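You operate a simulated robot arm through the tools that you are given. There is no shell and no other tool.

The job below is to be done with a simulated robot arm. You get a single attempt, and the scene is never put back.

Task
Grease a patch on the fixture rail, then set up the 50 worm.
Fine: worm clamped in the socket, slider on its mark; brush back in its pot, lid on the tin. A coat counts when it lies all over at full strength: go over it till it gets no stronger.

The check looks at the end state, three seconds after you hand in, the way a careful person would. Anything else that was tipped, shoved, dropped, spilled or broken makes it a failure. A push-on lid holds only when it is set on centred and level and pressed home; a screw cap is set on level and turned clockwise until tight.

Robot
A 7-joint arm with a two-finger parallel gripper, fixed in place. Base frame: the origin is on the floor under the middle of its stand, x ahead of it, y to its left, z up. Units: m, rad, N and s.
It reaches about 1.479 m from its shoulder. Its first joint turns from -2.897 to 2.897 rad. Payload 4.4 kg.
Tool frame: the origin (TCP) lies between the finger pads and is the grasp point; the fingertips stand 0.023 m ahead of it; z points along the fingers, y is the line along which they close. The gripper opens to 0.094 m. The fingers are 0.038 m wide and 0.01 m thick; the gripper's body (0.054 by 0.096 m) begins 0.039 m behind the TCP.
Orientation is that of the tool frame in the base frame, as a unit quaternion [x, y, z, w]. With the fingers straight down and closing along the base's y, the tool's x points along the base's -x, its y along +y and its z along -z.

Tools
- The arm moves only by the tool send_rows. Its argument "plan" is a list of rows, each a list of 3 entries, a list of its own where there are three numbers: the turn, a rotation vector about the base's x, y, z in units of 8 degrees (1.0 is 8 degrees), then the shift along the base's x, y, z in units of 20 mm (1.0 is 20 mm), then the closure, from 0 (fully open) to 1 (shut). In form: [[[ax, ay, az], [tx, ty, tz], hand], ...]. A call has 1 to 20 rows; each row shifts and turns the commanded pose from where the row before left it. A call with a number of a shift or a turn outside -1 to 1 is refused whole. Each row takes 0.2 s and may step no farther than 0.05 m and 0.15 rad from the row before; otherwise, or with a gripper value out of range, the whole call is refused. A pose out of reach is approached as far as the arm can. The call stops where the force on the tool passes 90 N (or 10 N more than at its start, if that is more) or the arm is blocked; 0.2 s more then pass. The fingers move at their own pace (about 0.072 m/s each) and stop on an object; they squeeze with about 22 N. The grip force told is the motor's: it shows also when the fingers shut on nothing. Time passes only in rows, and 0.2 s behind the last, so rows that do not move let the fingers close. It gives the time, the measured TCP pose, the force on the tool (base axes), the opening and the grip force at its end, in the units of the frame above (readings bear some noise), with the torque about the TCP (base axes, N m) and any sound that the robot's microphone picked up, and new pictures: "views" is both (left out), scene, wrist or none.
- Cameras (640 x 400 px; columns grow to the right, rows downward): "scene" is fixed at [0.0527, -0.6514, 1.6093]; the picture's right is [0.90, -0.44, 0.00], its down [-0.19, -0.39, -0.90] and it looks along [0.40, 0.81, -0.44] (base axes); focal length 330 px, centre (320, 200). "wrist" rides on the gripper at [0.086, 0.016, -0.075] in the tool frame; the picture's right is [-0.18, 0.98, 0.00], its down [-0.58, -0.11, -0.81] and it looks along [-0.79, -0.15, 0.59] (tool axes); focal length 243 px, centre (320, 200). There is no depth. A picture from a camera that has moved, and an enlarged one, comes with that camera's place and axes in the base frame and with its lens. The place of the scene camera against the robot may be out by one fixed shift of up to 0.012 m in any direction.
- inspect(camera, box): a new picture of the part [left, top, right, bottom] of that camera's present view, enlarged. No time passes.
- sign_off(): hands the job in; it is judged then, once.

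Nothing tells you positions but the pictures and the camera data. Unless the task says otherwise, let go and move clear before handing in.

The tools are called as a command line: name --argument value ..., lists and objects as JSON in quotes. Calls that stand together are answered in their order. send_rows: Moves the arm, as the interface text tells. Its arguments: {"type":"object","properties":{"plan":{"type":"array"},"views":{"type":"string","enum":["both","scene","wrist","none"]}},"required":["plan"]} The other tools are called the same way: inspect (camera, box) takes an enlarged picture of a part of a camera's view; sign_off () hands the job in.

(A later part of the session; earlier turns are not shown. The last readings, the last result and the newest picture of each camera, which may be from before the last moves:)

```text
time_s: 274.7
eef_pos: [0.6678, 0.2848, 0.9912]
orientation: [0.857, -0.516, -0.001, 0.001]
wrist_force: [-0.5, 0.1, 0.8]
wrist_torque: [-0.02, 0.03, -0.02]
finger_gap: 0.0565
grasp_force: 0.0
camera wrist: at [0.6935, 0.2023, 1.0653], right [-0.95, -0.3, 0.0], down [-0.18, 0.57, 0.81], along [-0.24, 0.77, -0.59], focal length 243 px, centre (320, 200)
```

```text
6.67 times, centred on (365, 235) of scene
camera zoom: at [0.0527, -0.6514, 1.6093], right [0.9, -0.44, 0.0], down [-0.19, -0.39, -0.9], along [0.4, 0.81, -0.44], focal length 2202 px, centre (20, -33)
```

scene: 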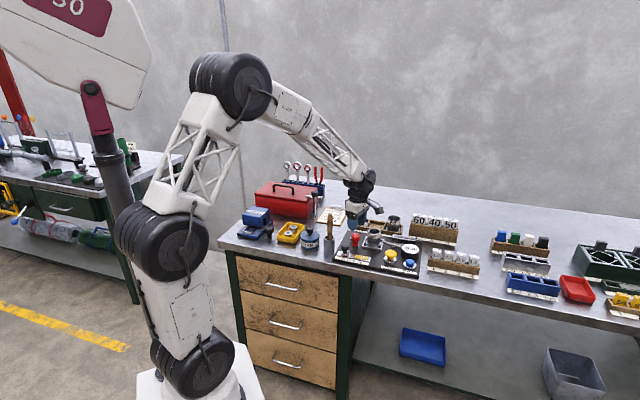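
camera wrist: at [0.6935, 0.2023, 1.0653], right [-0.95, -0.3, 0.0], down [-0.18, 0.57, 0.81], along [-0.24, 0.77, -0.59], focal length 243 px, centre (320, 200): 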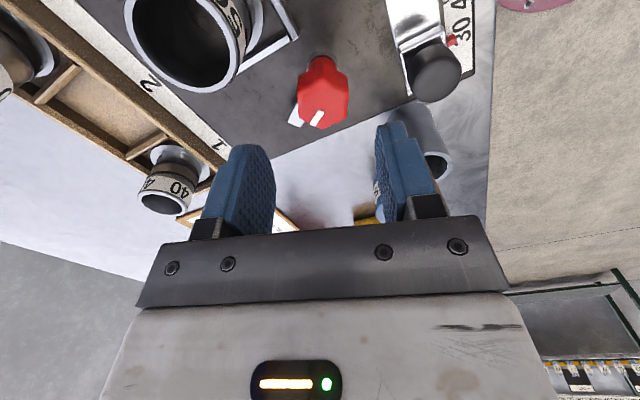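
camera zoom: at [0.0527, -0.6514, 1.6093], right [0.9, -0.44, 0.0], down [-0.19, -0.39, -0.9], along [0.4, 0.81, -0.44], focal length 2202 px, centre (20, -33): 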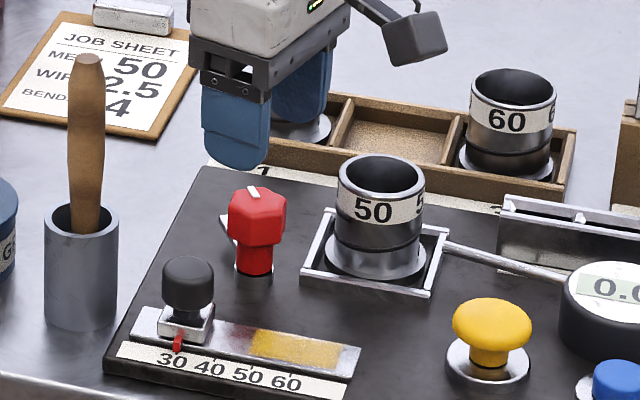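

Nearly perfect; I'll shift 2 mm and lower around the knob head.

send_rows --plan '[[[0, 0, 0], [-0.08, -0.03, -0.5], 0.4], [[0, 0, 0], [0, 0, -1], 0.4], [[0, 0, 0], [0, 0, -0.8], 0.4], [[0, 0, 0], [0, 0, -0.5], 0.4], [[0, 0, 0], [0, 0, -0.3], 0.4], [[0, 0, 0], [0, 0, 0], 0.4], [[0, 0, 0], [0, 0, 0], 0.4]]' --views "both"

inspect --camera "scene" --box '[330, 205, 400, 265]'

```text
time_s: 276.3
eef_pos: [0.6658, 0.2828, 0.9285]
orientation: [0.857, -0.515, -0.001, 0.001]
wrist_force: [-0.2, 0.2, 0.5]
wrist_torque: [0.01, 0.01, 0.0]
finger_gap: 0.0564
grasp_force: 0.1
camera wrist: at [0.6907, 0.2015, 1.003], right [-0.95, -0.3, 0.0], down [-0.18, 0.57, 0.81], along [-0.24, 0.77, -0.59], focal length 243 px, centre (320, 200)
```

scene: 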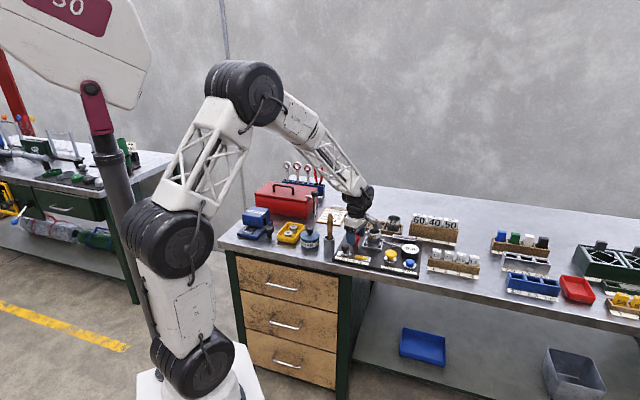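
wrist: 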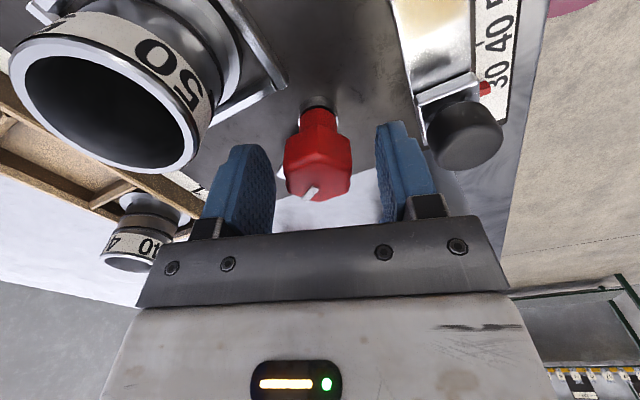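

```text
6.67 times, centred on (365, 235) of scene
camera zoom: at [0.0527, -0.6514, 1.6093], right [0.9, -0.44, 0.0], down [-0.19, -0.39, -0.9], along [0.4, 0.81, -0.44], focal length 2202 px, centre (20, -33)
```

zoom: 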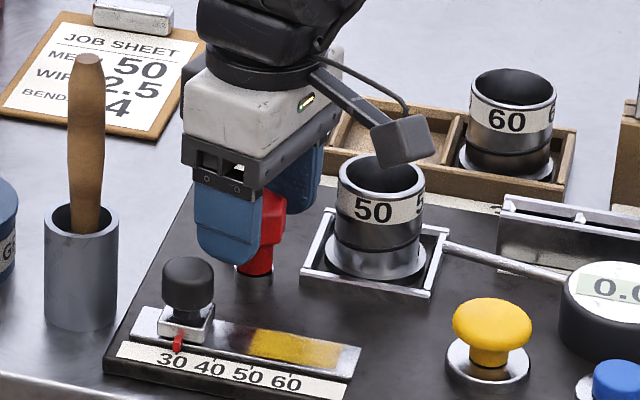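

The knob head is between the fingers. I'll close on it.

send_rows --plan '[[[0, 0, 0], [0, 0, 0], 0.6], [[0, 0, 0], [0, 0, 0], 1], [[0, 0, 0], [0, 0, 0], 1], [[0, 0, 0], [0, 0, 0], 1]]' --views "wrist"

```text
time_s: 277.3
eef_pos: [0.6662, 0.285, 0.929]
orientation: [0.857, -0.515, 0.0, 0.0]
wrist_force: [38.4, 19.6, -12.8]
wrist_torque: [0.36, -0.85, -0.02]
finger_gap: 0.0331
grasp_force: 45.0
camera wrist: at [0.6916, 0.202, 1.0032], right [-0.95, -0.3, 0.0], down [-0.18, 0.56, 0.81], along [-0.24, 0.77, -0.59], focal length 243 px, centre (320, 200)
```

wrist: 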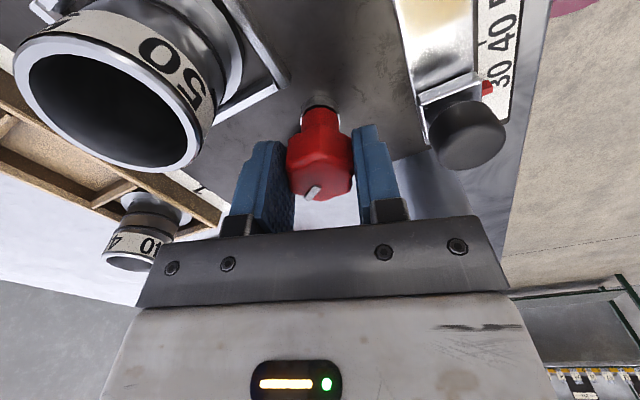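

There's a 43 N side load, so the knob sits 1–2 mm toward one finger. I'll shift to relieve it.

send_rows --plan '[[[0, 0, 0], [0.07, 0.035, 0], 1], [[0, 0, 0], [0, 0, 0], 1]]' --views "none"

```text
time_s: 277.9
eef_pos: [0.6664, 0.2854, 0.9275]
orientation: [0.857, -0.516, 0.0, 0.0]
wrist_force: [20.3, 21.5, -4.3]
wrist_torque: [0.34, -0.5, -0.04]
finger_gap: 0.0334
grasp_force: 44.9
```

send_rows --plan '[[[0, 0, 0], [0.05, 0.06, 0], 1], [[0, 0, 0], [0, 0, 0], 1]]' --views "none"

```text
time_s: 278.5
eef_pos: [0.6668, 0.2845, 0.9281]
orientation: [0.857, -0.515, -0.001, 0.002]
wrist_force: [-23.8, -12.4, 20.7]
wrist_torque: [-0.32, 0.74, 0.04]
finger_gap: 0.0334
grasp_force: 45.2
```

send_rows --plan '[[[0, 0, 0], [-0.025, -0.02, 0], 1], [[0, 0, 0], [0, 0, 0], 1]]' --views "none"

```text
time_s: 279.1
eef_pos: [0.6667, 0.2845, 0.9284]
orientation: [0.856, -0.516, -0.001, 0.001]
wrist_force: [-36.3, -13.5, 23.8]
wrist_torque: [-0.25, 0.89, 0.04]
finger_gap: 0.0336
grasp_force: 45.3
```

send_rows --plan '[[[0, 0, 0], [0, 0, 0], 1], [[0, 0, 0], [0, 0, 0], 1]]' --views "none"

send_rows --plan '[[[0, 0, 0], [-0.03, -0.015, 0], 1], [[0, 0, 0], [0, 0, 0], 1], [[0, 0, 0], [0, 0, 0], 1]]' --views "none"

```text
time_s: 279.7
eef_pos: [0.6666, 0.2852, 0.9297]
orientation: [0.857, -0.515, -0.001, 0.001]
wrist_force: [-45.4, -16.6, 24.0]
wrist_torque: [-0.36, 1.09, 0.05]
finger_gap: 0.0335
grasp_force: 44.8
```

```text
time_s: 280.5
eef_pos: [0.6669, 0.2848, 0.9283]
orientation: [0.856, -0.516, 0.001, 0.0]
wrist_force: [-22.8, -18.1, 11.0]
wrist_torque: [-0.47, 0.38, 0.05]
finger_gap: 0.0335
grasp_force: 44.9
```

The load is small enough now. I'll begin turning clockwise in small steps and watch the forces.

send_rows --plan '[[[0, 0, 0], [-0.025, -0.02, 0], 1], [[0, 0, -0.5], [0, 0, 0], 1], [[0, 0, -0.5], [0, 0, 0], 1], [[0, 0, 0], [0, 0, 0], 1]]' --views "wrist"

```text
time_s: 281.5
eef_pos: [0.6661, 0.2853, 0.9285]
orientation: [0.819, -0.574, 0.0, 0.0]
wrist_force: [8.9, 0.5, -5.1]
wrist_torque: [-0.01, -0.24, 0.01]
finger_gap: 0.0336
grasp_force: 45.0
camera wrist: at [0.6797, 0.1991, 1.0033], right [-0.99, -0.16, 0.0], down [-0.09, 0.58, 0.81], along [-0.13, 0.8, -0.59], focal length 243 px, centre (320, 200)
```

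wrist: 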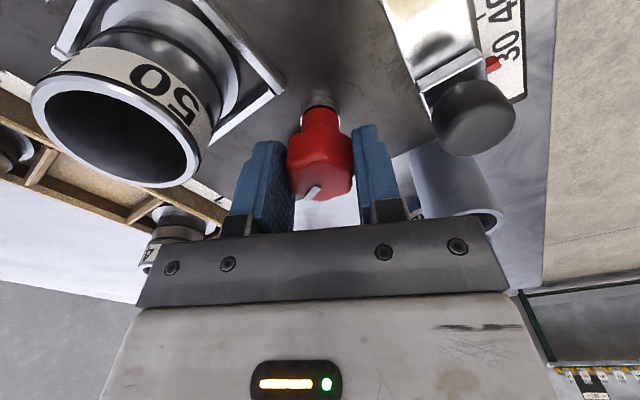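

The knob turns freely with the gripper. I'll continue.

send_rows --plan '[[[0, 0, -0.8], [0, 0, 0], 1], [[0, 0, -0.8], [0, 0, 0], 1], [[0, 0, -0.8], [0, 0, 0], 1], [[0, 0, -0.8], [0, 0, 0], 1], [[0, 0, -0.8], [0, 0, 0], 1], [[0, 0, 0], [0, 0, 0], 1]]' --views "both"

inspect --camera "scene" --box '[330, 205, 400, 265]'

```text
time_s: 282.9
eef_pos: [0.6658, 0.2846, 0.9286]
orientation: [-0.629, 0.778, 0.001, -0.002]
wrist_force: [3.8, -5.5, -4.1]
wrist_torque: [-0.22, -0.09, -0.03]
finger_gap: 0.0332
grasp_force: 44.8
camera wrist: at [0.631, 0.2047, 1.0033], right [-0.92, 0.39, 0.0], down [0.23, 0.55, 0.81], along [0.31, 0.74, -0.59], focal length 243 px, centre (320, 200)
```

scene: 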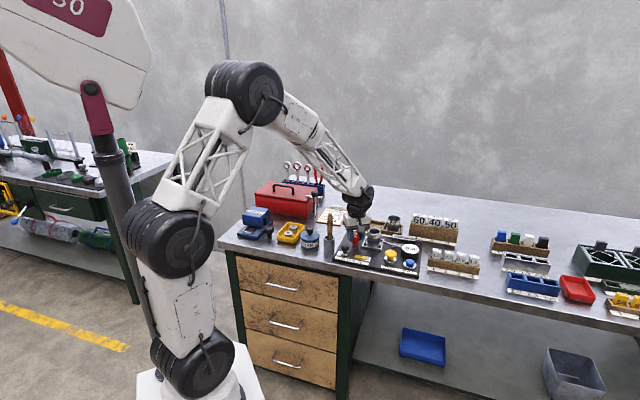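
wrist: 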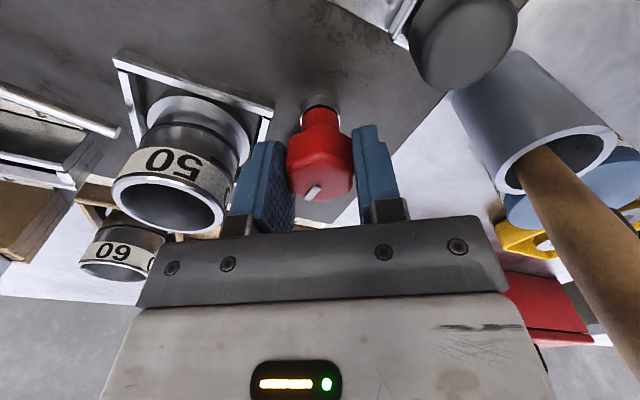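

```text
6.67 times, centred on (365, 235) of scene
camera zoom: at [0.0527, -0.6514, 1.6093], right [0.9, -0.44, 0.0], down [-0.19, -0.39, -0.9], along [0.4, 0.81, -0.44], focal length 2202 px, centre (20, -33)
```

zoom: 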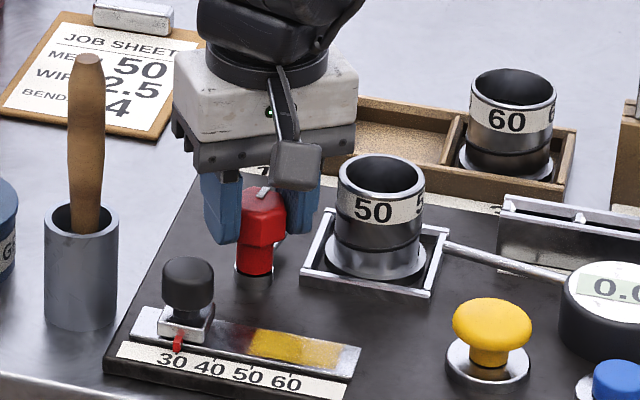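

send_rows --plan '[[[0, 0, -0.8], [0, 0, 0], 1], [[0, 0, -0.8], [0, 0, 0], 1], [[0, 0, -0.8], [0, 0, 0], 1], [[0, 0, -0.8], [0, 0, 0], 1], [[0, 0, 0], [0, 0, 0], 1]]' --views "wrist"

inspect --camera "scene" --box '[330, 205, 400, 265]'

```text
time_s: 284.1
eef_pos: [0.6662, 0.2841, 0.9288]
orientation: [-0.441, 0.898, 0.0, -0.001]
wrist_force: [-35.6, 10.4, 5.8]
wrist_torque: [0.61, 0.58, 0.06]
finger_gap: 0.0334
grasp_force: 44.9
camera wrist: at [0.5993, 0.2278, 1.0034], right [-0.66, 0.75, 0.0], down [0.44, 0.39, 0.81], along [0.6, 0.54, -0.59], focal length 243 px, centre (320, 200)
```

wrist: 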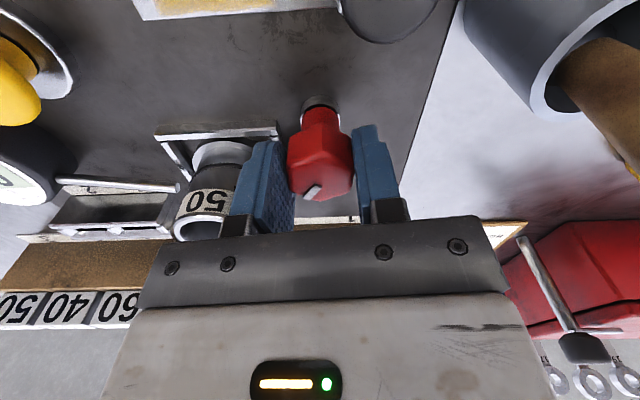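

```text
6.67 times, centred on (365, 235) of scene
camera zoom: at [0.0527, -0.6514, 1.6093], right [0.9, -0.44, 0.0], down [-0.19, -0.39, -0.9], along [0.4, 0.81, -0.44], focal length 2202 px, centre (20, -33)
```

zoom: 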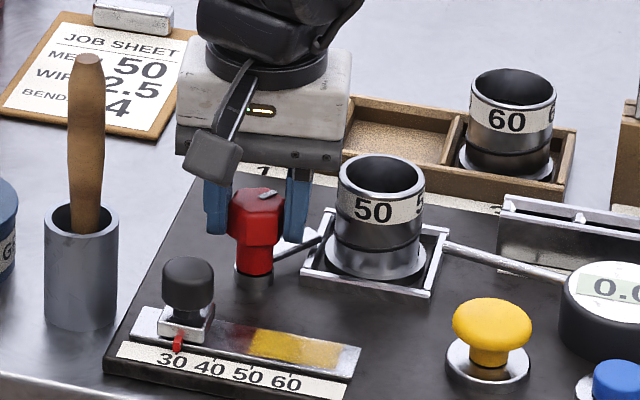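

The finger has swung out toward the worm. I'll look closely.

inspect --camera "scene" --box '[362, 228, 396, 254]'

inspect --camera "wrist" --box '[140, 90, 360, 240]'

```text
15.38 times, centred on (379, 241) of scene
camera zoom: at [0.0527, -0.6514, 1.6093], right [0.9, -0.44, 0.0], down [-0.19, -0.39, -0.9], along [0.4, 0.81, -0.44], focal length 5081 px, centre (-588, -431)
```

zoom: 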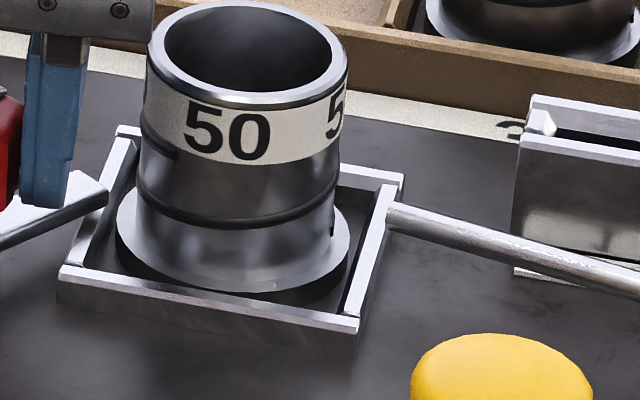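

```text
2.67 times, centred on (250, 165) of wrist
camera zoom: at [0.5993, 0.2278, 1.0034], right [-0.66, 0.75, 0.0], down [0.44, 0.39, 0.81], along [0.6, 0.54, -0.59], focal length 647 px, centre (507, 293)
```

zoom: 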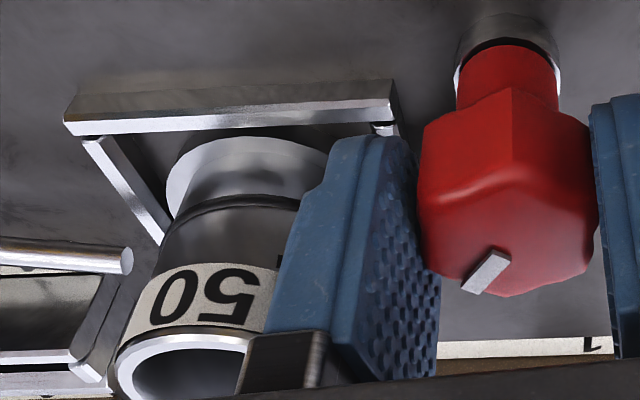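

The finger tip has just come over the frame's left bar. I'll turn a further 16° and check where it lies against the flange.

send_rows --plan '[[[0, 0, -0.6], [0, 0, 0], 1], [[0, 0, -0.6], [0, 0, 0], 1], [[0, 0, -0.5], [0, 0, 0], 1], [[0, 0, 0], [0, 0, 0], 1]]' --views "wrist"

inspect --camera "scene" --box '[352, 226, 392, 256]'

```text
time_s: 285.1
eef_pos: [0.6656, 0.2855, 0.929]
orientation: [-0.332, 0.943, 0.001, -0.001]
wrist_force: [-37.3, 40.8, 7.7]
wrist_torque: [1.22, 0.5, -0.02]
finger_gap: 0.0333
grasp_force: 44.8
camera wrist: at [0.5876, 0.2452, 1.0032], right [-0.47, 0.88, 0.0], down [0.52, 0.28, 0.81], along [0.71, 0.38, -0.59], focal length 243 px, centre (320, 200)
```

wrist: 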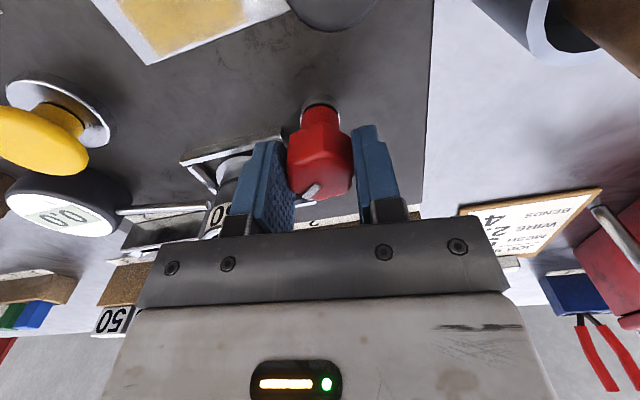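

```text
13.33 times, centred on (372, 241) of scene
camera zoom: at [0.0527, -0.6514, 1.6093], right [0.9, -0.44, 0.0], down [-0.19, -0.39, -0.9], along [0.4, 0.81, -0.44], focal length 4404 px, centre (-373, -347)
```

zoom: 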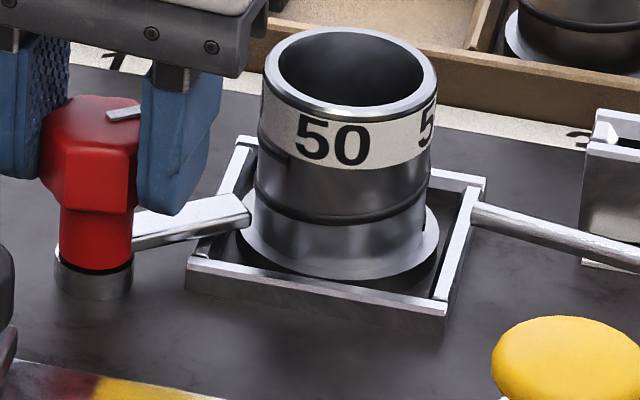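

The finger now lies over the flange's left edge. There's some side load from my turning axis, so I'll relieve it and turn a little further to see if it comes to a stop.

send_rows --plan '[[[0, 0, 0], [-0.05, 0.05, 0], 1], [[0, 0, -0.4], [0, 0, 0], 1], [[0, 0, -0.4], [0, 0, 0], 1], [[0, 0, 0], [0, 0, 0], 1]]' --views "none"

inspect --camera "scene" --box '[352, 226, 392, 256]'

```text
time_s: 286.1
eef_pos: [0.6666, 0.2857, 0.928]
orientation: [-0.278, 0.961, 0.0, 0.001]
wrist_force: [-0.2, 19.2, -7.3]
wrist_torque: [0.82, -0.8, -0.04]
finger_gap: 0.0333
grasp_force: 45.1
```

```text
13.33 times, centred on (372, 241) of scene
camera zoom: at [0.0527, -0.6514, 1.6093], right [0.9, -0.44, 0.0], down [-0.19, -0.39, -0.9], along [0.4, 0.81, -0.44], focal length 4404 px, centre (-373, -347)
```

zoom: 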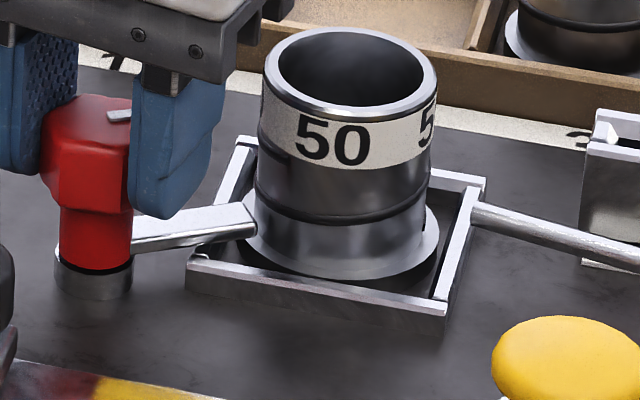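

send_rows --plan '[[[0, 0, -0.3], [0, 0, 0], 1], [[0, 0, -0.3], [0, 0, 0], 1], [[0, 0, 0], [0, 0, 0], 1]]' --views "none"

inspect --camera "scene" --box '[352, 226, 392, 256]'

inspect --camera "wrist" --box '[160, 90, 380, 240]'

```text
time_s: 286.9
eef_pos: [0.6645, 0.2848, 0.9294]
orientation: [-0.237, 0.971, 0.001, 0.0]
wrist_force: [6.2, 5.3, -10.9]
wrist_torque: [-0.04, 0.04, 0.42]
finger_gap: 0.0335
grasp_force: 45.2
```

```text
13.33 times, centred on (372, 241) of scene
camera zoom: at [0.0527, -0.6514, 1.6093], right [0.9, -0.44, 0.0], down [-0.19, -0.39, -0.9], along [0.4, 0.81, -0.44], focal length 4404 px, centre (-373, -347)
```

zoom: 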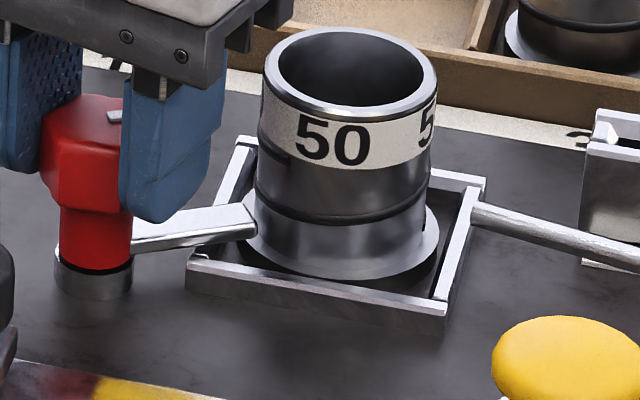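

```text
2.67 times, centred on (270, 165) of wrist
camera zoom: at [0.5799, 0.2607, 1.0035], right [-0.29, 0.96, 0.0], down [0.57, 0.17, 0.81], along [0.77, 0.23, -0.59], focal length 647 px, centre (453, 293)
```

zoom: 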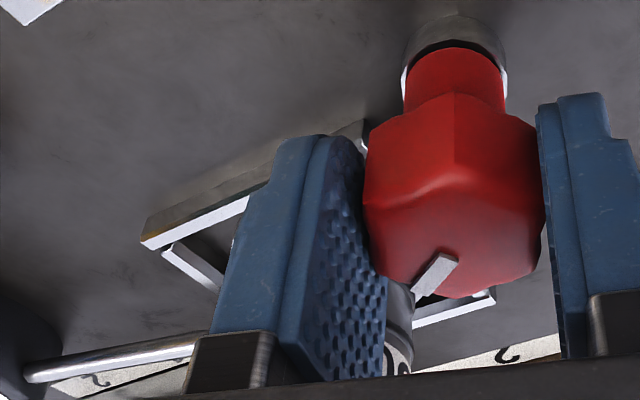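

The knob has come against a stop: torque rose to 0.42 N·m and the finger no longer moves. One small extra nudge will make sure it's tight.

send_rows --plan '[[[0, 0, -0.3], [0, 0, 0], 1], [[0, 0, 0], [0, 0, 0], 1]]' --views "none"

inspect --camera "scene" --box '[352, 226, 392, 256]'

```text
time_s: 287.5
eef_pos: [0.6655, 0.2851, 0.9283]
orientation: [-0.217, 0.976, 0.001, 0.0]
wrist_force: [-2.5, -7.1, -0.9]
wrist_torque: [-0.28, 0.25, 0.45]
finger_gap: 0.0336
grasp_force: 45.5
```

```text
13.33 times, centred on (372, 241) of scene
camera zoom: at [0.0527, -0.6514, 1.6093], right [0.9, -0.44, 0.0], down [-0.19, -0.39, -0.9], along [0.4, 0.81, -0.44], focal length 4404 px, centre (-373, -347)
```

zoom: 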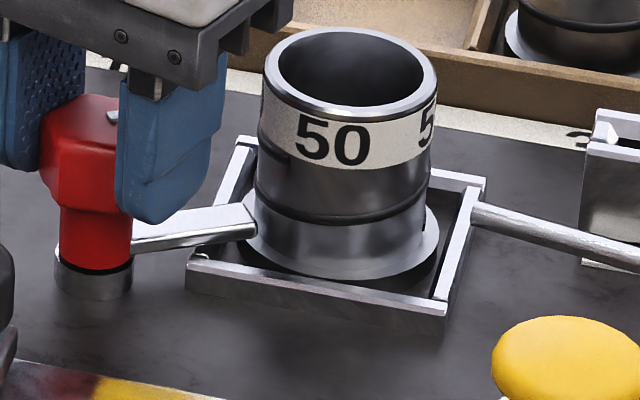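

The clamp is tight. I'll take off the twist, open the fingers and rise straight up.

send_rows --plan '[[[0, 0, 0.4], [0, 0, 0], 1], [[0, 0, 0], [0, 0, 0], 1], [[0, 0, 0], [0, 0, 0], 0.6], [[0, 0, 0], [0, 0, 0], 0.4], [[0, 0, 0], [0, 0, 0], 0.4], [[0, 0, 0], [0, 0, 0.5], 0.4], [[0, 0, 0], [0, 0, 1], 0.4], [[0, 0, 0], [0, 0, 1], 0.4], [[0, 0, 0], [0, 0, 1], 0.4], [[0, 0, 0], [0, 0, 1], 0.4], [[0, 0, 0], [0, 0, 1], 0.4], [[0, 0, 0], [0, 0, 1], 0.4], [[0, 0, 0], [0, 0, 0], 0.4]]' --views "both"

inspect --camera "scene" --box '[330, 220, 394, 268]'

inspect --camera "wrist" --box '[200, 0, 440, 160]'

```text
time_s: 290.3
eef_pos: [0.6636, 0.2853, 1.0586]
orientation: [-0.245, 0.97, 0.001, -0.001]
wrist_force: [0.2, -0.8, 0.2]
wrist_torque: [0.01, -0.01, 0.01]
finger_gap: 0.0565
grasp_force: 0.1
camera wrist: at [0.5791, 0.2594, 1.1342], right [-0.3, 0.95, 0.0], down [0.56, 0.18, 0.81], along [0.77, 0.25, -0.59], focal length 243 px, centre (320, 200)
```

scene: 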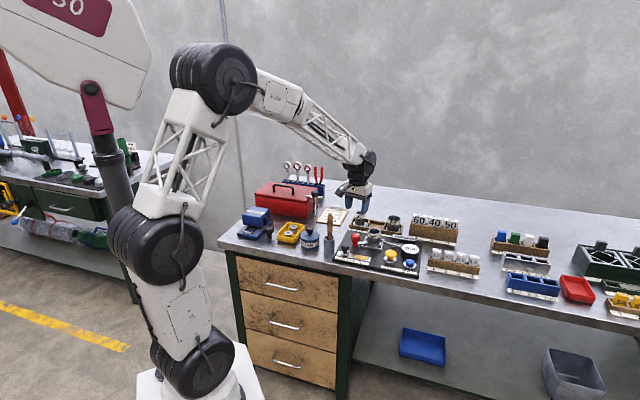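
wrist: 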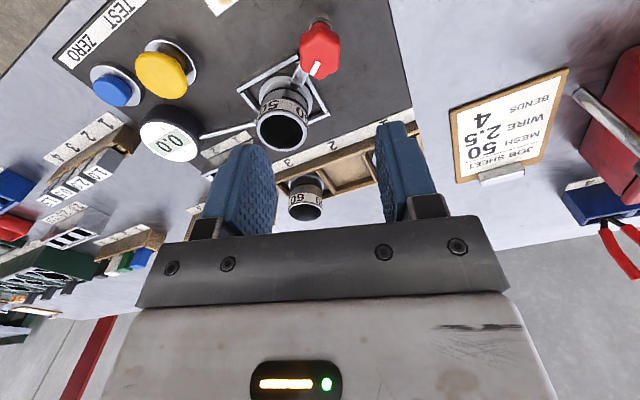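

```text
8.33 times, centred on (362, 244) of scene
camera zoom: at [0.0527, -0.6514, 1.6093], right [0.9, -0.44, 0.0], down [-0.19, -0.39, -0.9], along [0.4, 0.81, -0.44], focal length 2752 px, centre (-30, -167)
```

zoom: 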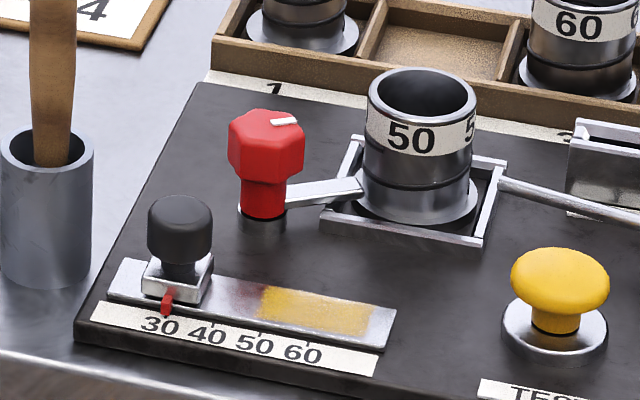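

```text
2.50 times, centred on (320, 80) of wrist
camera zoom: at [0.5791, 0.2594, 1.1342], right [-0.3, 0.95, 0.0], down [0.56, 0.18, 0.81], along [0.77, 0.25, -0.59], focal length 606 px, centre (320, 500)
```

zoom: 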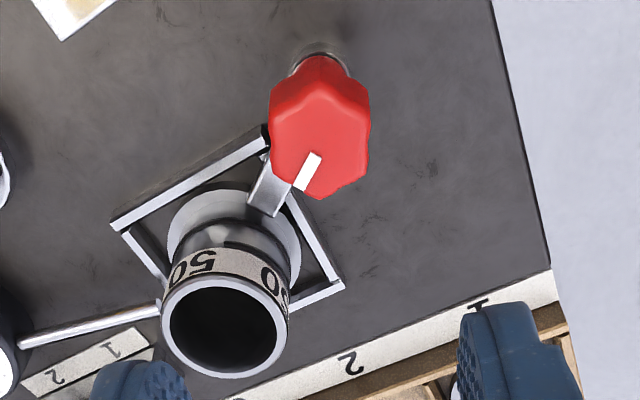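

The clamp finger is over the flange and the knob is tight. Now for the slider: I'll turn back square to the bench and move over its black knob.

send_rows --plan '[[[0, 0, 0.52], [-0.8, -0.385, 0], 0.4], [[0, 0, 0.52], [-0.8, -0.385, 0], 0.4], [[0, 0, 0.52], [-0.8, -0.385, 0], 0.4], [[0, 0, 0.52], [-0.8, -0.385, 0], 0.4], [[0, 0, 0], [0, 0, 0], 0.4], [[0, 0, 0], [0, 0, 0], 0.4]]' --views "wrist"

inspect --camera "wrist" --box '[220, 0, 420, 160]'

```text
time_s: 291.7
eef_pos: [0.6012, 0.2547, 1.0575]
orientation: [-0.383, 0.924, 0.001, 0.0]
wrist_force: [0.6, -0.3, -1.0]
wrist_torque: [-0.02, -0.01, -0.02]
finger_gap: 0.0563
grasp_force: 0.2
camera wrist: at [0.5277, 0.2061, 1.1331], right [-0.56, 0.83, 0.0], down [0.49, 0.33, 0.81], along [0.67, 0.46, -0.59], focal length 243 px, centre (320, 200)
```

wrist: 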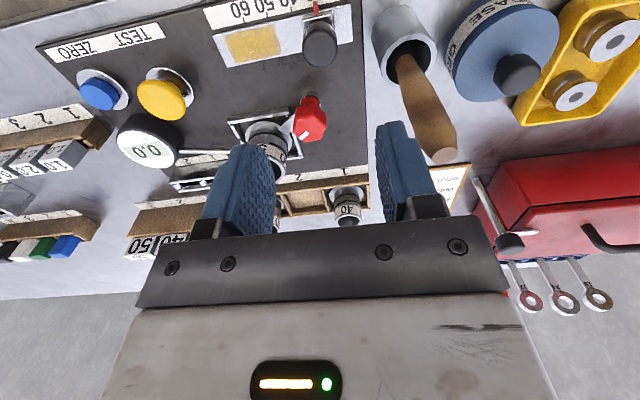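

```text
2.50 times, centred on (320, 80) of wrist
camera zoom: at [0.5277, 0.2061, 1.1331], right [-0.56, 0.83, 0.0], down [0.49, 0.33, 0.81], along [0.67, 0.46, -0.59], focal length 606 px, centre (320, 500)
```

zoom: 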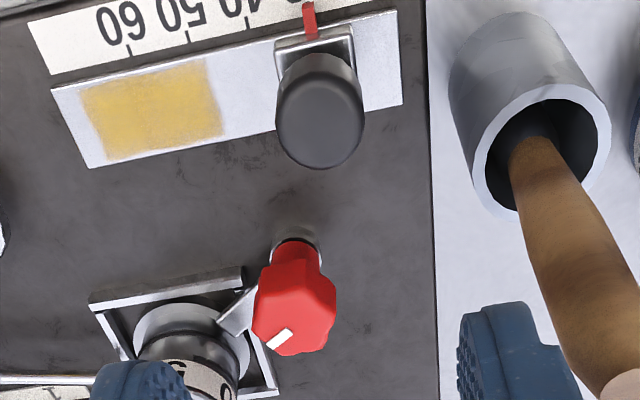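

The slider knob is exactly under the tool, but the brush handle would be close to the gripper body at this angle. I'll turn about 33° to gain clearance and lower part way.

send_rows --plan '[[[0, 0, 0.82], [0, 0, 0], 0.5], [[0, 0, 0.82], [0, 0, 0], 0.5], [[0, 0, 0.82], [0, 0, 0], 0.5], [[0, 0, 0.82], [0, 0, 0], 0.5], [[0, 0, 0.82], [0, 0, 0], 0.5], [[0, 0, 0], [0, 0, -1], 0.5], [[0, 0, 0], [0, 0, -1], 0.5], [[0, 0, 0], [0, 0, -1], 0.5], [[0, 0, 0], [0, 0, -1], 0.5], [[0, 0, 0], [0, 0, 0], 0.5], [[0, 0, 0], [0, 0, 0], 0.5]]' --views "both"

inspect --camera "wrist" --box '[220, 40, 420, 200]'

inspect --camera "scene" --box '[315, 205, 385, 265]'

```text
time_s: 294.1
eef_pos: [0.601, 0.2539, 0.9779]
orientation: [-0.627, 0.779, 0.001, -0.001]
wrist_force: [0.4, 0.8, -0.4]
wrist_torque: [0.02, -0.02, 0.01]
finger_gap: 0.0472
grasp_force: 0.0
camera wrist: at [0.5662, 0.1751, 1.0521], right [-0.92, 0.39, 0.0], down [0.23, 0.54, 0.81], along [0.31, 0.74, -0.59], focal length 243 px, centre (320, 200)
```

scene: 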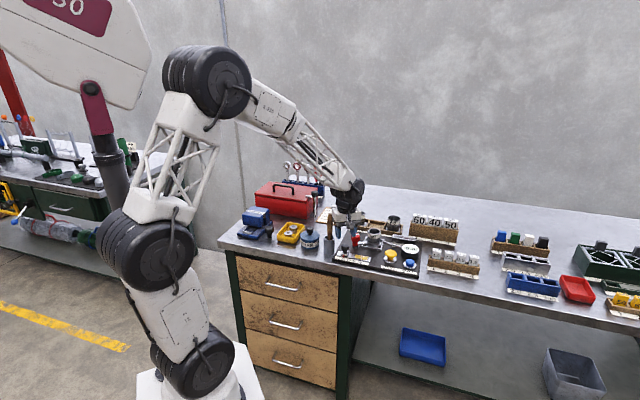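
wrist: 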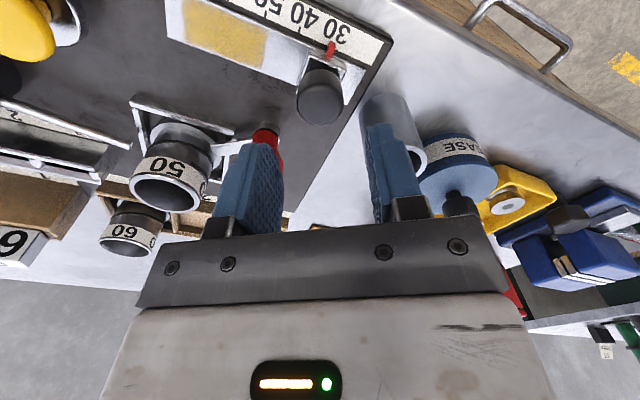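

```text
2.50 times, centred on (320, 120) of wrist
camera zoom: at [0.5662, 0.1751, 1.0521], right [-0.92, 0.39, 0.0], down [0.23, 0.54, 0.81], along [0.31, 0.74, -0.59], focal length 606 px, centre (320, 400)
```

zoom: 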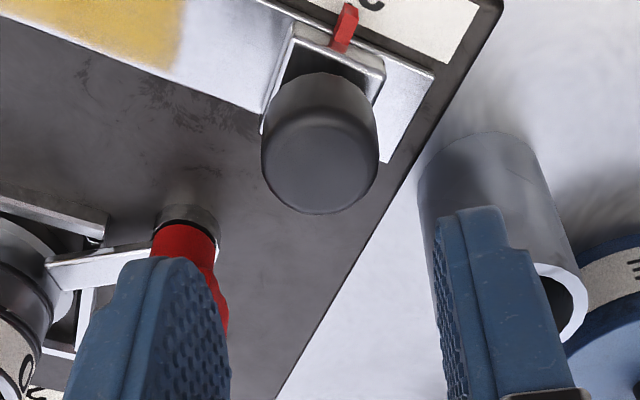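

```text
6.67 times, centred on (350, 235) of scene
camera zoom: at [0.0527, -0.6514, 1.6093], right [0.9, -0.44, 0.0], down [-0.19, -0.39, -0.9], along [0.4, 0.81, -0.44], focal length 2202 px, centre (120, -33)
```

zoom: 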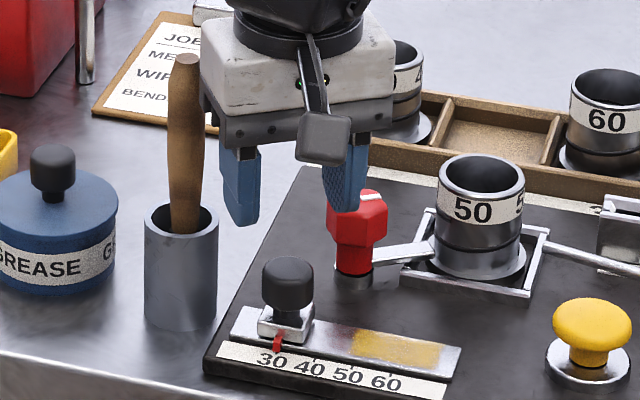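

Clear of both the brush and the red knob. I'll lower around the slider knob.

send_rows --plan '[[[0, 0, 0], [0, 0, -1], 0.5], [[0, 0, 0], [0, 0, -1], 0.5], [[0, 0, 0], [0, 0, -0.7], 0.5], [[0, 0, 0], [0, 0, -0.3], 0.5], [[0, 0, 0], [0, 0, 0], 0.5], [[0, 0, 0], [0, 0, 0], 0.5]]' --views "wrist"

inspect --camera "scene" --box '[315, 205, 385, 265]'

```text
time_s: 295.5
eef_pos: [0.6028, 0.2574, 0.918]
orientation: [-0.628, 0.778, 0.001, -0.001]
wrist_force: [0.2, -0.7, 0.1]
wrist_torque: [0.02, 0.0, -0.02]
finger_gap: 0.0473
grasp_force: 0.0
camera wrist: at [0.5672, 0.1757, 0.9918], right [-0.92, 0.39, 0.0], down [0.23, 0.55, 0.81], along [0.31, 0.74, -0.59], focal length 243 px, centre (320, 200)
```

wrist: 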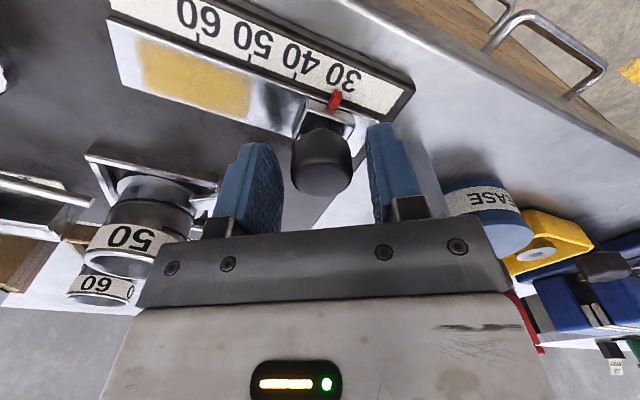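

```text
6.67 times, centred on (350, 235) of scene
camera zoom: at [0.0527, -0.6514, 1.6093], right [0.9, -0.44, 0.0], down [-0.19, -0.39, -0.9], along [0.4, 0.81, -0.44], focal length 2202 px, centre (120, -33)
```

zoom: 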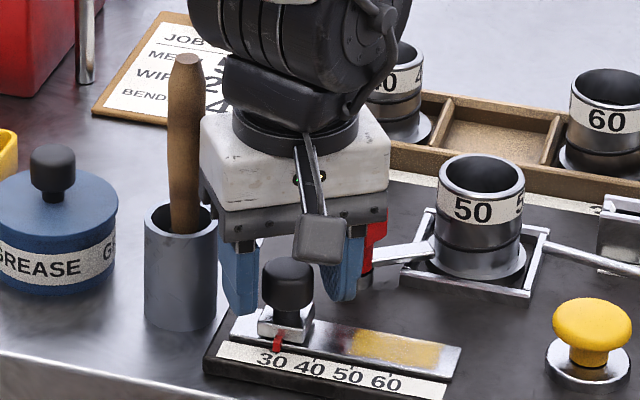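

The fingers straddle the slider knob with no contact. I'll close on it.

send_rows --plan '[[[0, 0, 0], [0, 0, 0], 0.7], [[0, 0, 0], [0, 0, 0], 1], [[0, 0, 0], [0, 0, 0], 1], [[0, 0, 0], [0, 0, 0], 1]]' --views "none"

inspect --camera "wrist" --box '[180, 0, 400, 160]'

```text
time_s: 296.5
eef_pos: [0.6016, 0.2552, 0.918]
orientation: [-0.628, 0.778, 0.001, 0.0]
wrist_force: [-7.6, -3.4, -1.4]
wrist_torque: [-0.01, 0.14, -0.11]
finger_gap: 0.0294
grasp_force: 44.6
```

```text
2.50 times, centred on (290, 80) of wrist
camera zoom: at [0.567, 0.1756, 0.9918], right [-0.92, 0.39, 0.0], down [0.23, 0.55, 0.81], along [0.31, 0.74, -0.59], focal length 606 px, centre (395, 500)
```

zoom: 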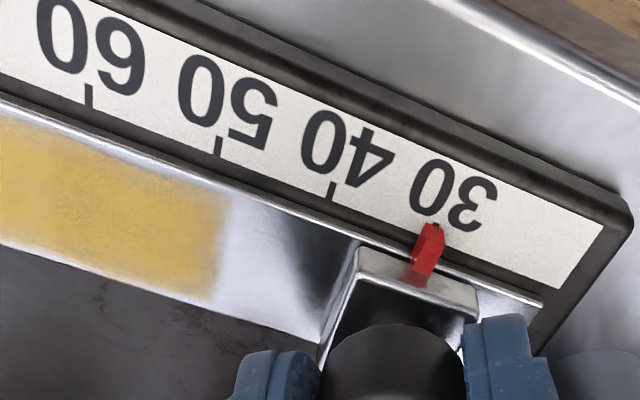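

The pointer and ticks are clearly visible. I'll slide right along the rail about 40 mm first, then fine-tune to the 50 tick.

send_rows --plan '[[[0, 0, 0], [0.2, -0.2, 0], 1], [[0, 0, 0], [0.3, -0.3, 0], 1], [[0, 0, 0], [0.3, -0.3, 0], 1], [[0, 0, 0], [0.3, -0.3, 0], 1], [[0, 0, 0], [0.3, -0.3, 0], 1], [[0, 0, 0], [0, 0, 0], 1], [[0, 0, 0], [0, 0, 0], 1]]' --views "none"

inspect --camera "wrist" --box '[180, 0, 400, 160]'

inspect --camera "scene" --box '[325, 235, 385, 270]'

```text
time_s: 298.1
eef_pos: [0.6303, 0.2264, 0.919]
orientation: [-0.627, 0.779, 0.0, -0.001]
wrist_force: [8.2, 6.0, -9.9]
wrist_torque: [0.03, -0.1, -0.09]
finger_gap: 0.0296
grasp_force: 44.9
```

```text
2.50 times, centred on (290, 80) of wrist
camera zoom: at [0.5951, 0.1463, 0.9928], right [-0.92, 0.39, 0.0], down [0.23, 0.55, 0.81], along [0.31, 0.74, -0.59], focal length 606 px, centre (395, 500)
```

zoom: 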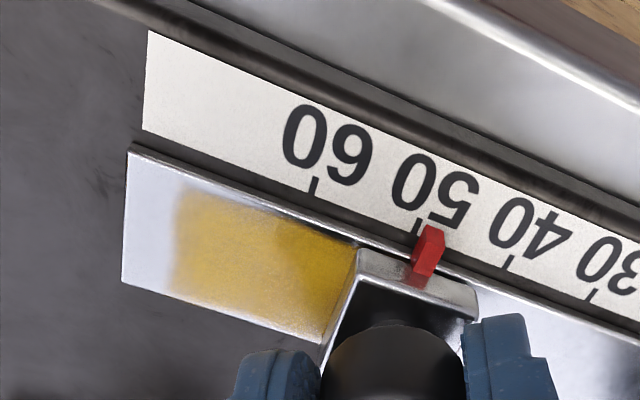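

```text
10.67 times, centred on (355, 252) of scene
camera zoom: at [0.0527, -0.6514, 1.6093], right [0.9, -0.44, 0.0], down [-0.19, -0.39, -0.9], along [0.4, 0.81, -0.44], focal length 3523 px, centre (-53, -360)
```

zoom: 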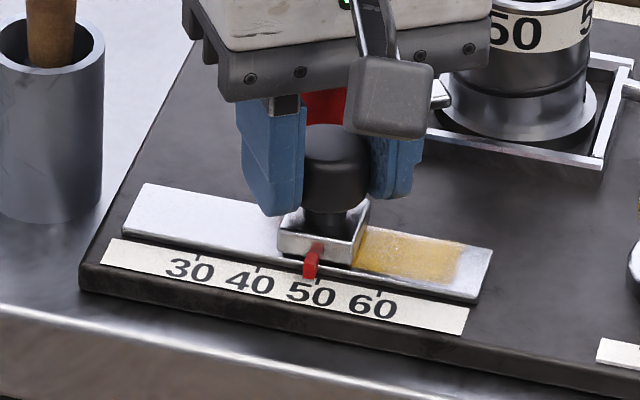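

The pointer is about 3 mm short of the 50 tick. I'll nudge it on.

send_rows --plan '[[[0, 0, 0], [0.1, -0.1, 0], 1], [[0, 0, 0], [0, 0, 0], 1], [[0, 0, 0], [0, 0, 0], 1]]' --views "none"

inspect --camera "wrist" --box '[290, 60, 390, 140]'

inspect --camera "scene" --box '[340, 250, 370, 268]'

```text
time_s: 298.9
eef_pos: [0.6318, 0.2248, 0.9185]
orientation: [-0.628, 0.778, 0.001, -0.001]
wrist_force: [7.6, 9.6, -14.6]
wrist_torque: [0.25, -0.16, -0.06]
finger_gap: 0.0297
grasp_force: 44.7
```

```text
5.00 times, centred on (340, 100) of wrist
camera zoom: at [0.5969, 0.1445, 0.9928], right [-0.92, 0.39, 0.0], down [0.23, 0.55, 0.81], along [0.31, 0.74, -0.59], focal length 1213 px, centre (220, 700)
```

zoom: 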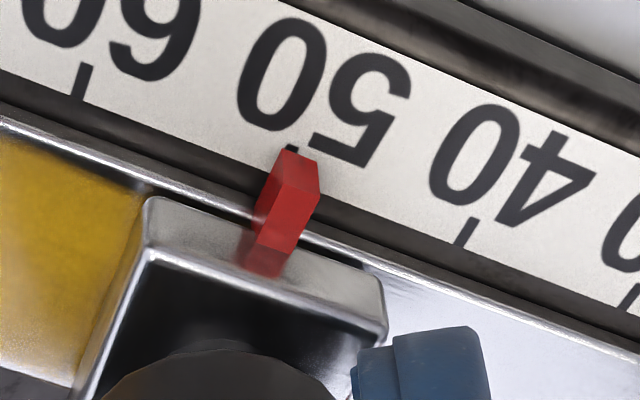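

```text
16.00 times, centred on (355, 259) of scene
camera zoom: at [0.0527, -0.6514, 1.6093], right [0.9, -0.44, 0.0], down [-0.19, -0.39, -0.9], along [0.4, 0.81, -0.44], focal length 5284 px, centre (-240, -744)
```

zoom: 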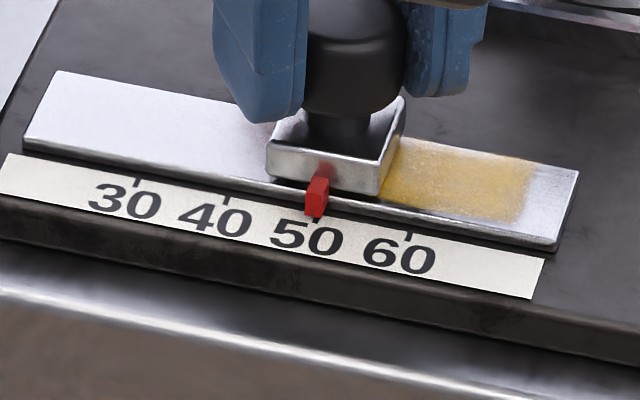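

inspect --camera "scene" --box '[346, 254, 364, 266]'

inspect --camera "wrist" --box '[318, 78, 362, 110]'

```text
16.00 times, centred on (355, 260) of scene
camera zoom: at [0.0527, -0.6514, 1.6093], right [0.9, -0.44, 0.0], down [-0.19, -0.39, -0.9], along [0.4, 0.81, -0.44], focal length 5284 px, centre (-240, -760)
```

zoom: 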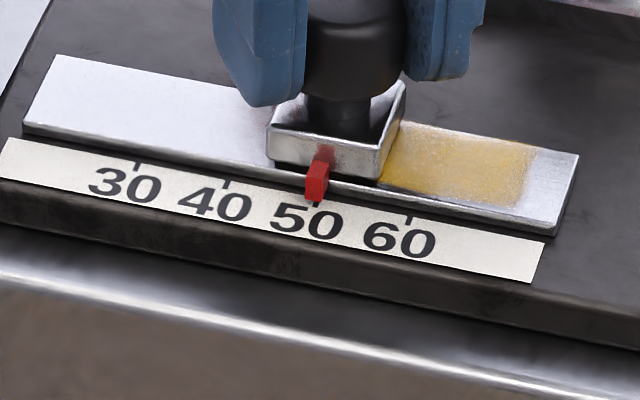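

```text
12.50 times, centred on (340, 94) of wrist
camera zoom: at [0.5969, 0.1445, 0.9928], right [-0.92, 0.39, 0.0], down [0.23, 0.55, 0.81], along [0.31, 0.74, -0.59], focal length 3033 px, centre (70, 1525)
```

zoom: 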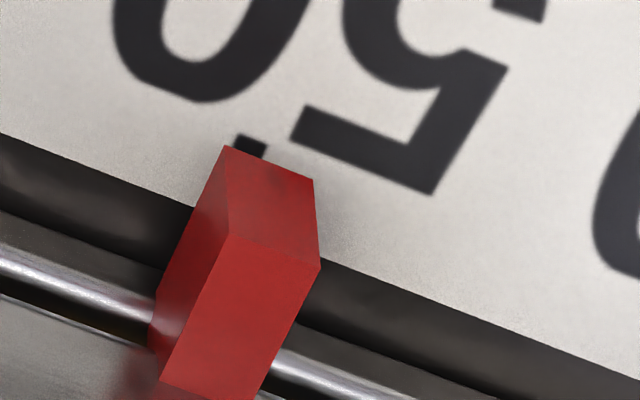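

At high zoom the pointer's tip is within about a millimetre of the 50 tick, slightly short. I'll nudge it half a millimetre and check.

send_rows --plan '[[[0, 0, 0], [0.022, -0.022, 0], 1], [[0, 0, 0], [0, 0, 0], 1], [[0, 0, 0], [0, 0, 0], 1]]' --views "none"

inspect --camera "wrist" --box '[318, 78, 362, 110]'

inspect --camera "scene" --box '[346, 254, 364, 266]'

```text
time_s: 299.7
eef_pos: [0.6322, 0.2243, 0.9179]
orientation: [-0.628, 0.778, 0.001, 0.0]
wrist_force: [6.8, 2.6, -14.7]
wrist_torque: [-0.08, -0.11, -0.11]
finger_gap: 0.0295
grasp_force: 44.5
```

```text
12.50 times, centred on (340, 94) of wrist
camera zoom: at [0.5967, 0.1447, 0.9929], right [-0.92, 0.39, 0.0], down [0.23, 0.55, 0.81], along [0.31, 0.74, -0.59], focal length 3033 px, centre (70, 1525)
```

zoom: 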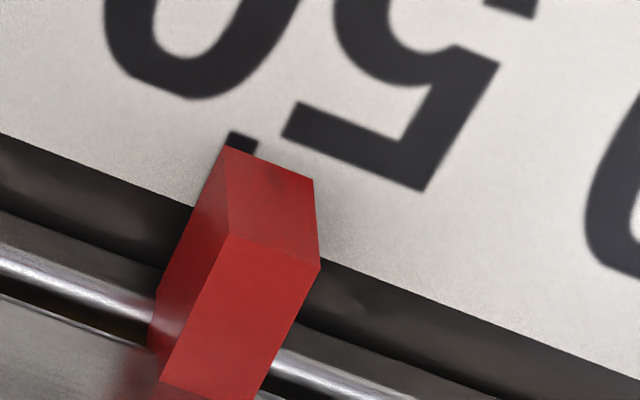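

```text
16.00 times, centred on (355, 260) of scene
camera zoom: at [0.0527, -0.6514, 1.6093], right [0.9, -0.44, 0.0], down [-0.19, -0.39, -0.9], along [0.4, 0.81, -0.44], focal length 5284 px, centre (-240, -760)
```

zoom: 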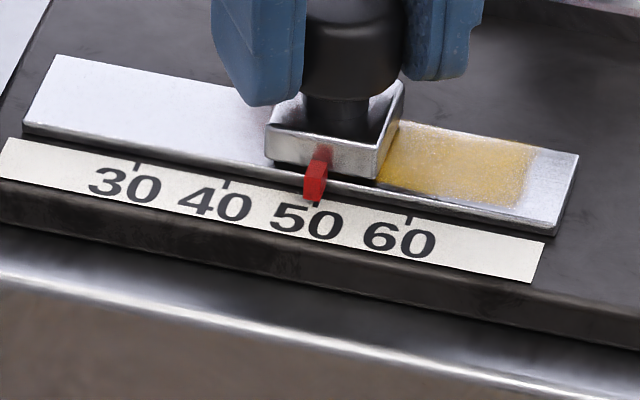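

It crept back slightly. I'll nudge further along.

send_rows --plan '[[[0, 0, 0], [0.05, -0.05, 0], 1], [[0, 0, 0], [0, 0, 0], 1], [[0, 0, 0], [0, 0, 0], 1], [[0, 0, 0], [0, 0, 0], 1]]' --views "none"

inspect --camera "wrist" --box '[318, 78, 362, 110]'

inspect --camera "scene" --box '[346, 254, 364, 266]'

```text
time_s: 300.7
eef_pos: [0.6331, 0.2239, 0.9191]
orientation: [-0.628, 0.778, 0.001, -0.001]
wrist_force: [0.3, 1.2, -17.0]
wrist_torque: [-0.01, -0.03, -0.06]
finger_gap: 0.0292
grasp_force: 45.0
```

```text
12.50 times, centred on (340, 94) of wrist
camera zoom: at [0.5974, 0.144, 0.9929], right [-0.92, 0.39, 0.0], down [0.23, 0.55, 0.81], along [0.31, 0.74, -0.59], focal length 3033 px, centre (70, 1525)
```

zoom: 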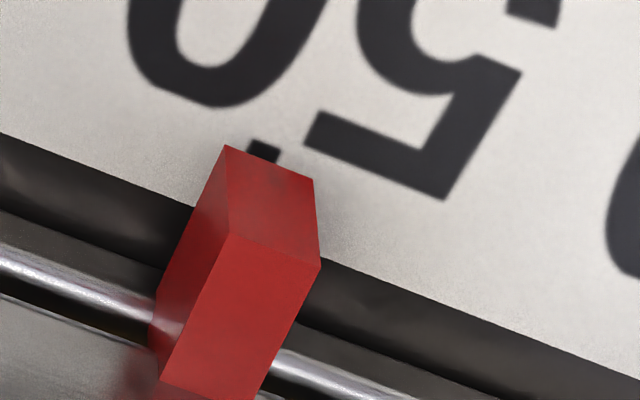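

```text
16.00 times, centred on (355, 260) of scene
camera zoom: at [0.0527, -0.6514, 1.6093], right [0.9, -0.44, 0.0], down [-0.19, -0.39, -0.9], along [0.4, 0.81, -0.44], focal length 5284 px, centre (-240, -760)
```

zoom: 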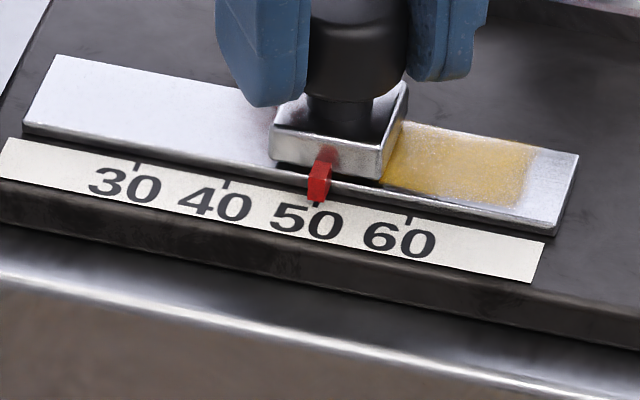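

The pointer is now on the 50 tick in both views. I'll ease the vertical pull and open the fingers gently.

send_rows --plan '[[[0, 0, 0], [0, 0, -0.05], 1], [[0, 0, 0], [0, 0, 0], 0.66], [[0, 0, 0], [0, 0, 0], 0.6], [[0, 0, 0], [0, 0, 0], 0.5], [[0, 0, 0], [0, 0, 0], 0.5]]' --views "none"

inspect --camera "wrist" --box '[318, 78, 362, 110]'

inspect --camera "scene" --box '[346, 254, 364, 266]'

```text
time_s: 301.9
eef_pos: [0.6328, 0.2237, 0.9181]
orientation: [-0.628, 0.778, 0.002, -0.001]
wrist_force: [-0.4, -0.5, 0.2]
wrist_torque: [0.01, -0.01, 0.01]
finger_gap: 0.0471
grasp_force: 0.1
```

```text
12.50 times, centred on (340, 94) of wrist
camera zoom: at [0.5976, 0.1439, 0.9917], right [-0.92, 0.39, 0.0], down [0.23, 0.55, 0.81], along [0.31, 0.74, -0.59], focal length 3033 px, centre (70, 1525)
```

zoom: 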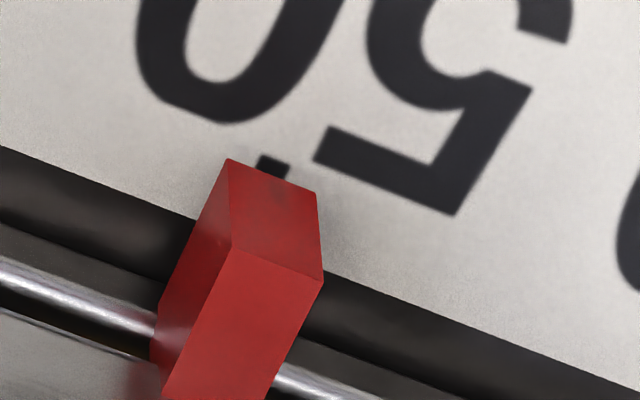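

```text
16.00 times, centred on (355, 260) of scene
camera zoom: at [0.0527, -0.6514, 1.6093], right [0.9, -0.44, 0.0], down [-0.19, -0.39, -0.9], along [0.4, 0.81, -0.44], focal length 5284 px, centre (-240, -760)
```

zoom: 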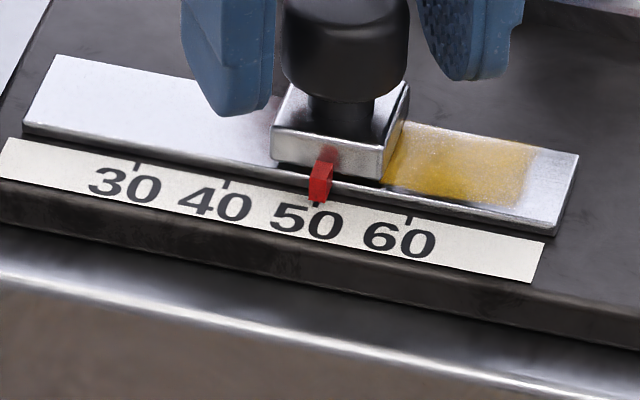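

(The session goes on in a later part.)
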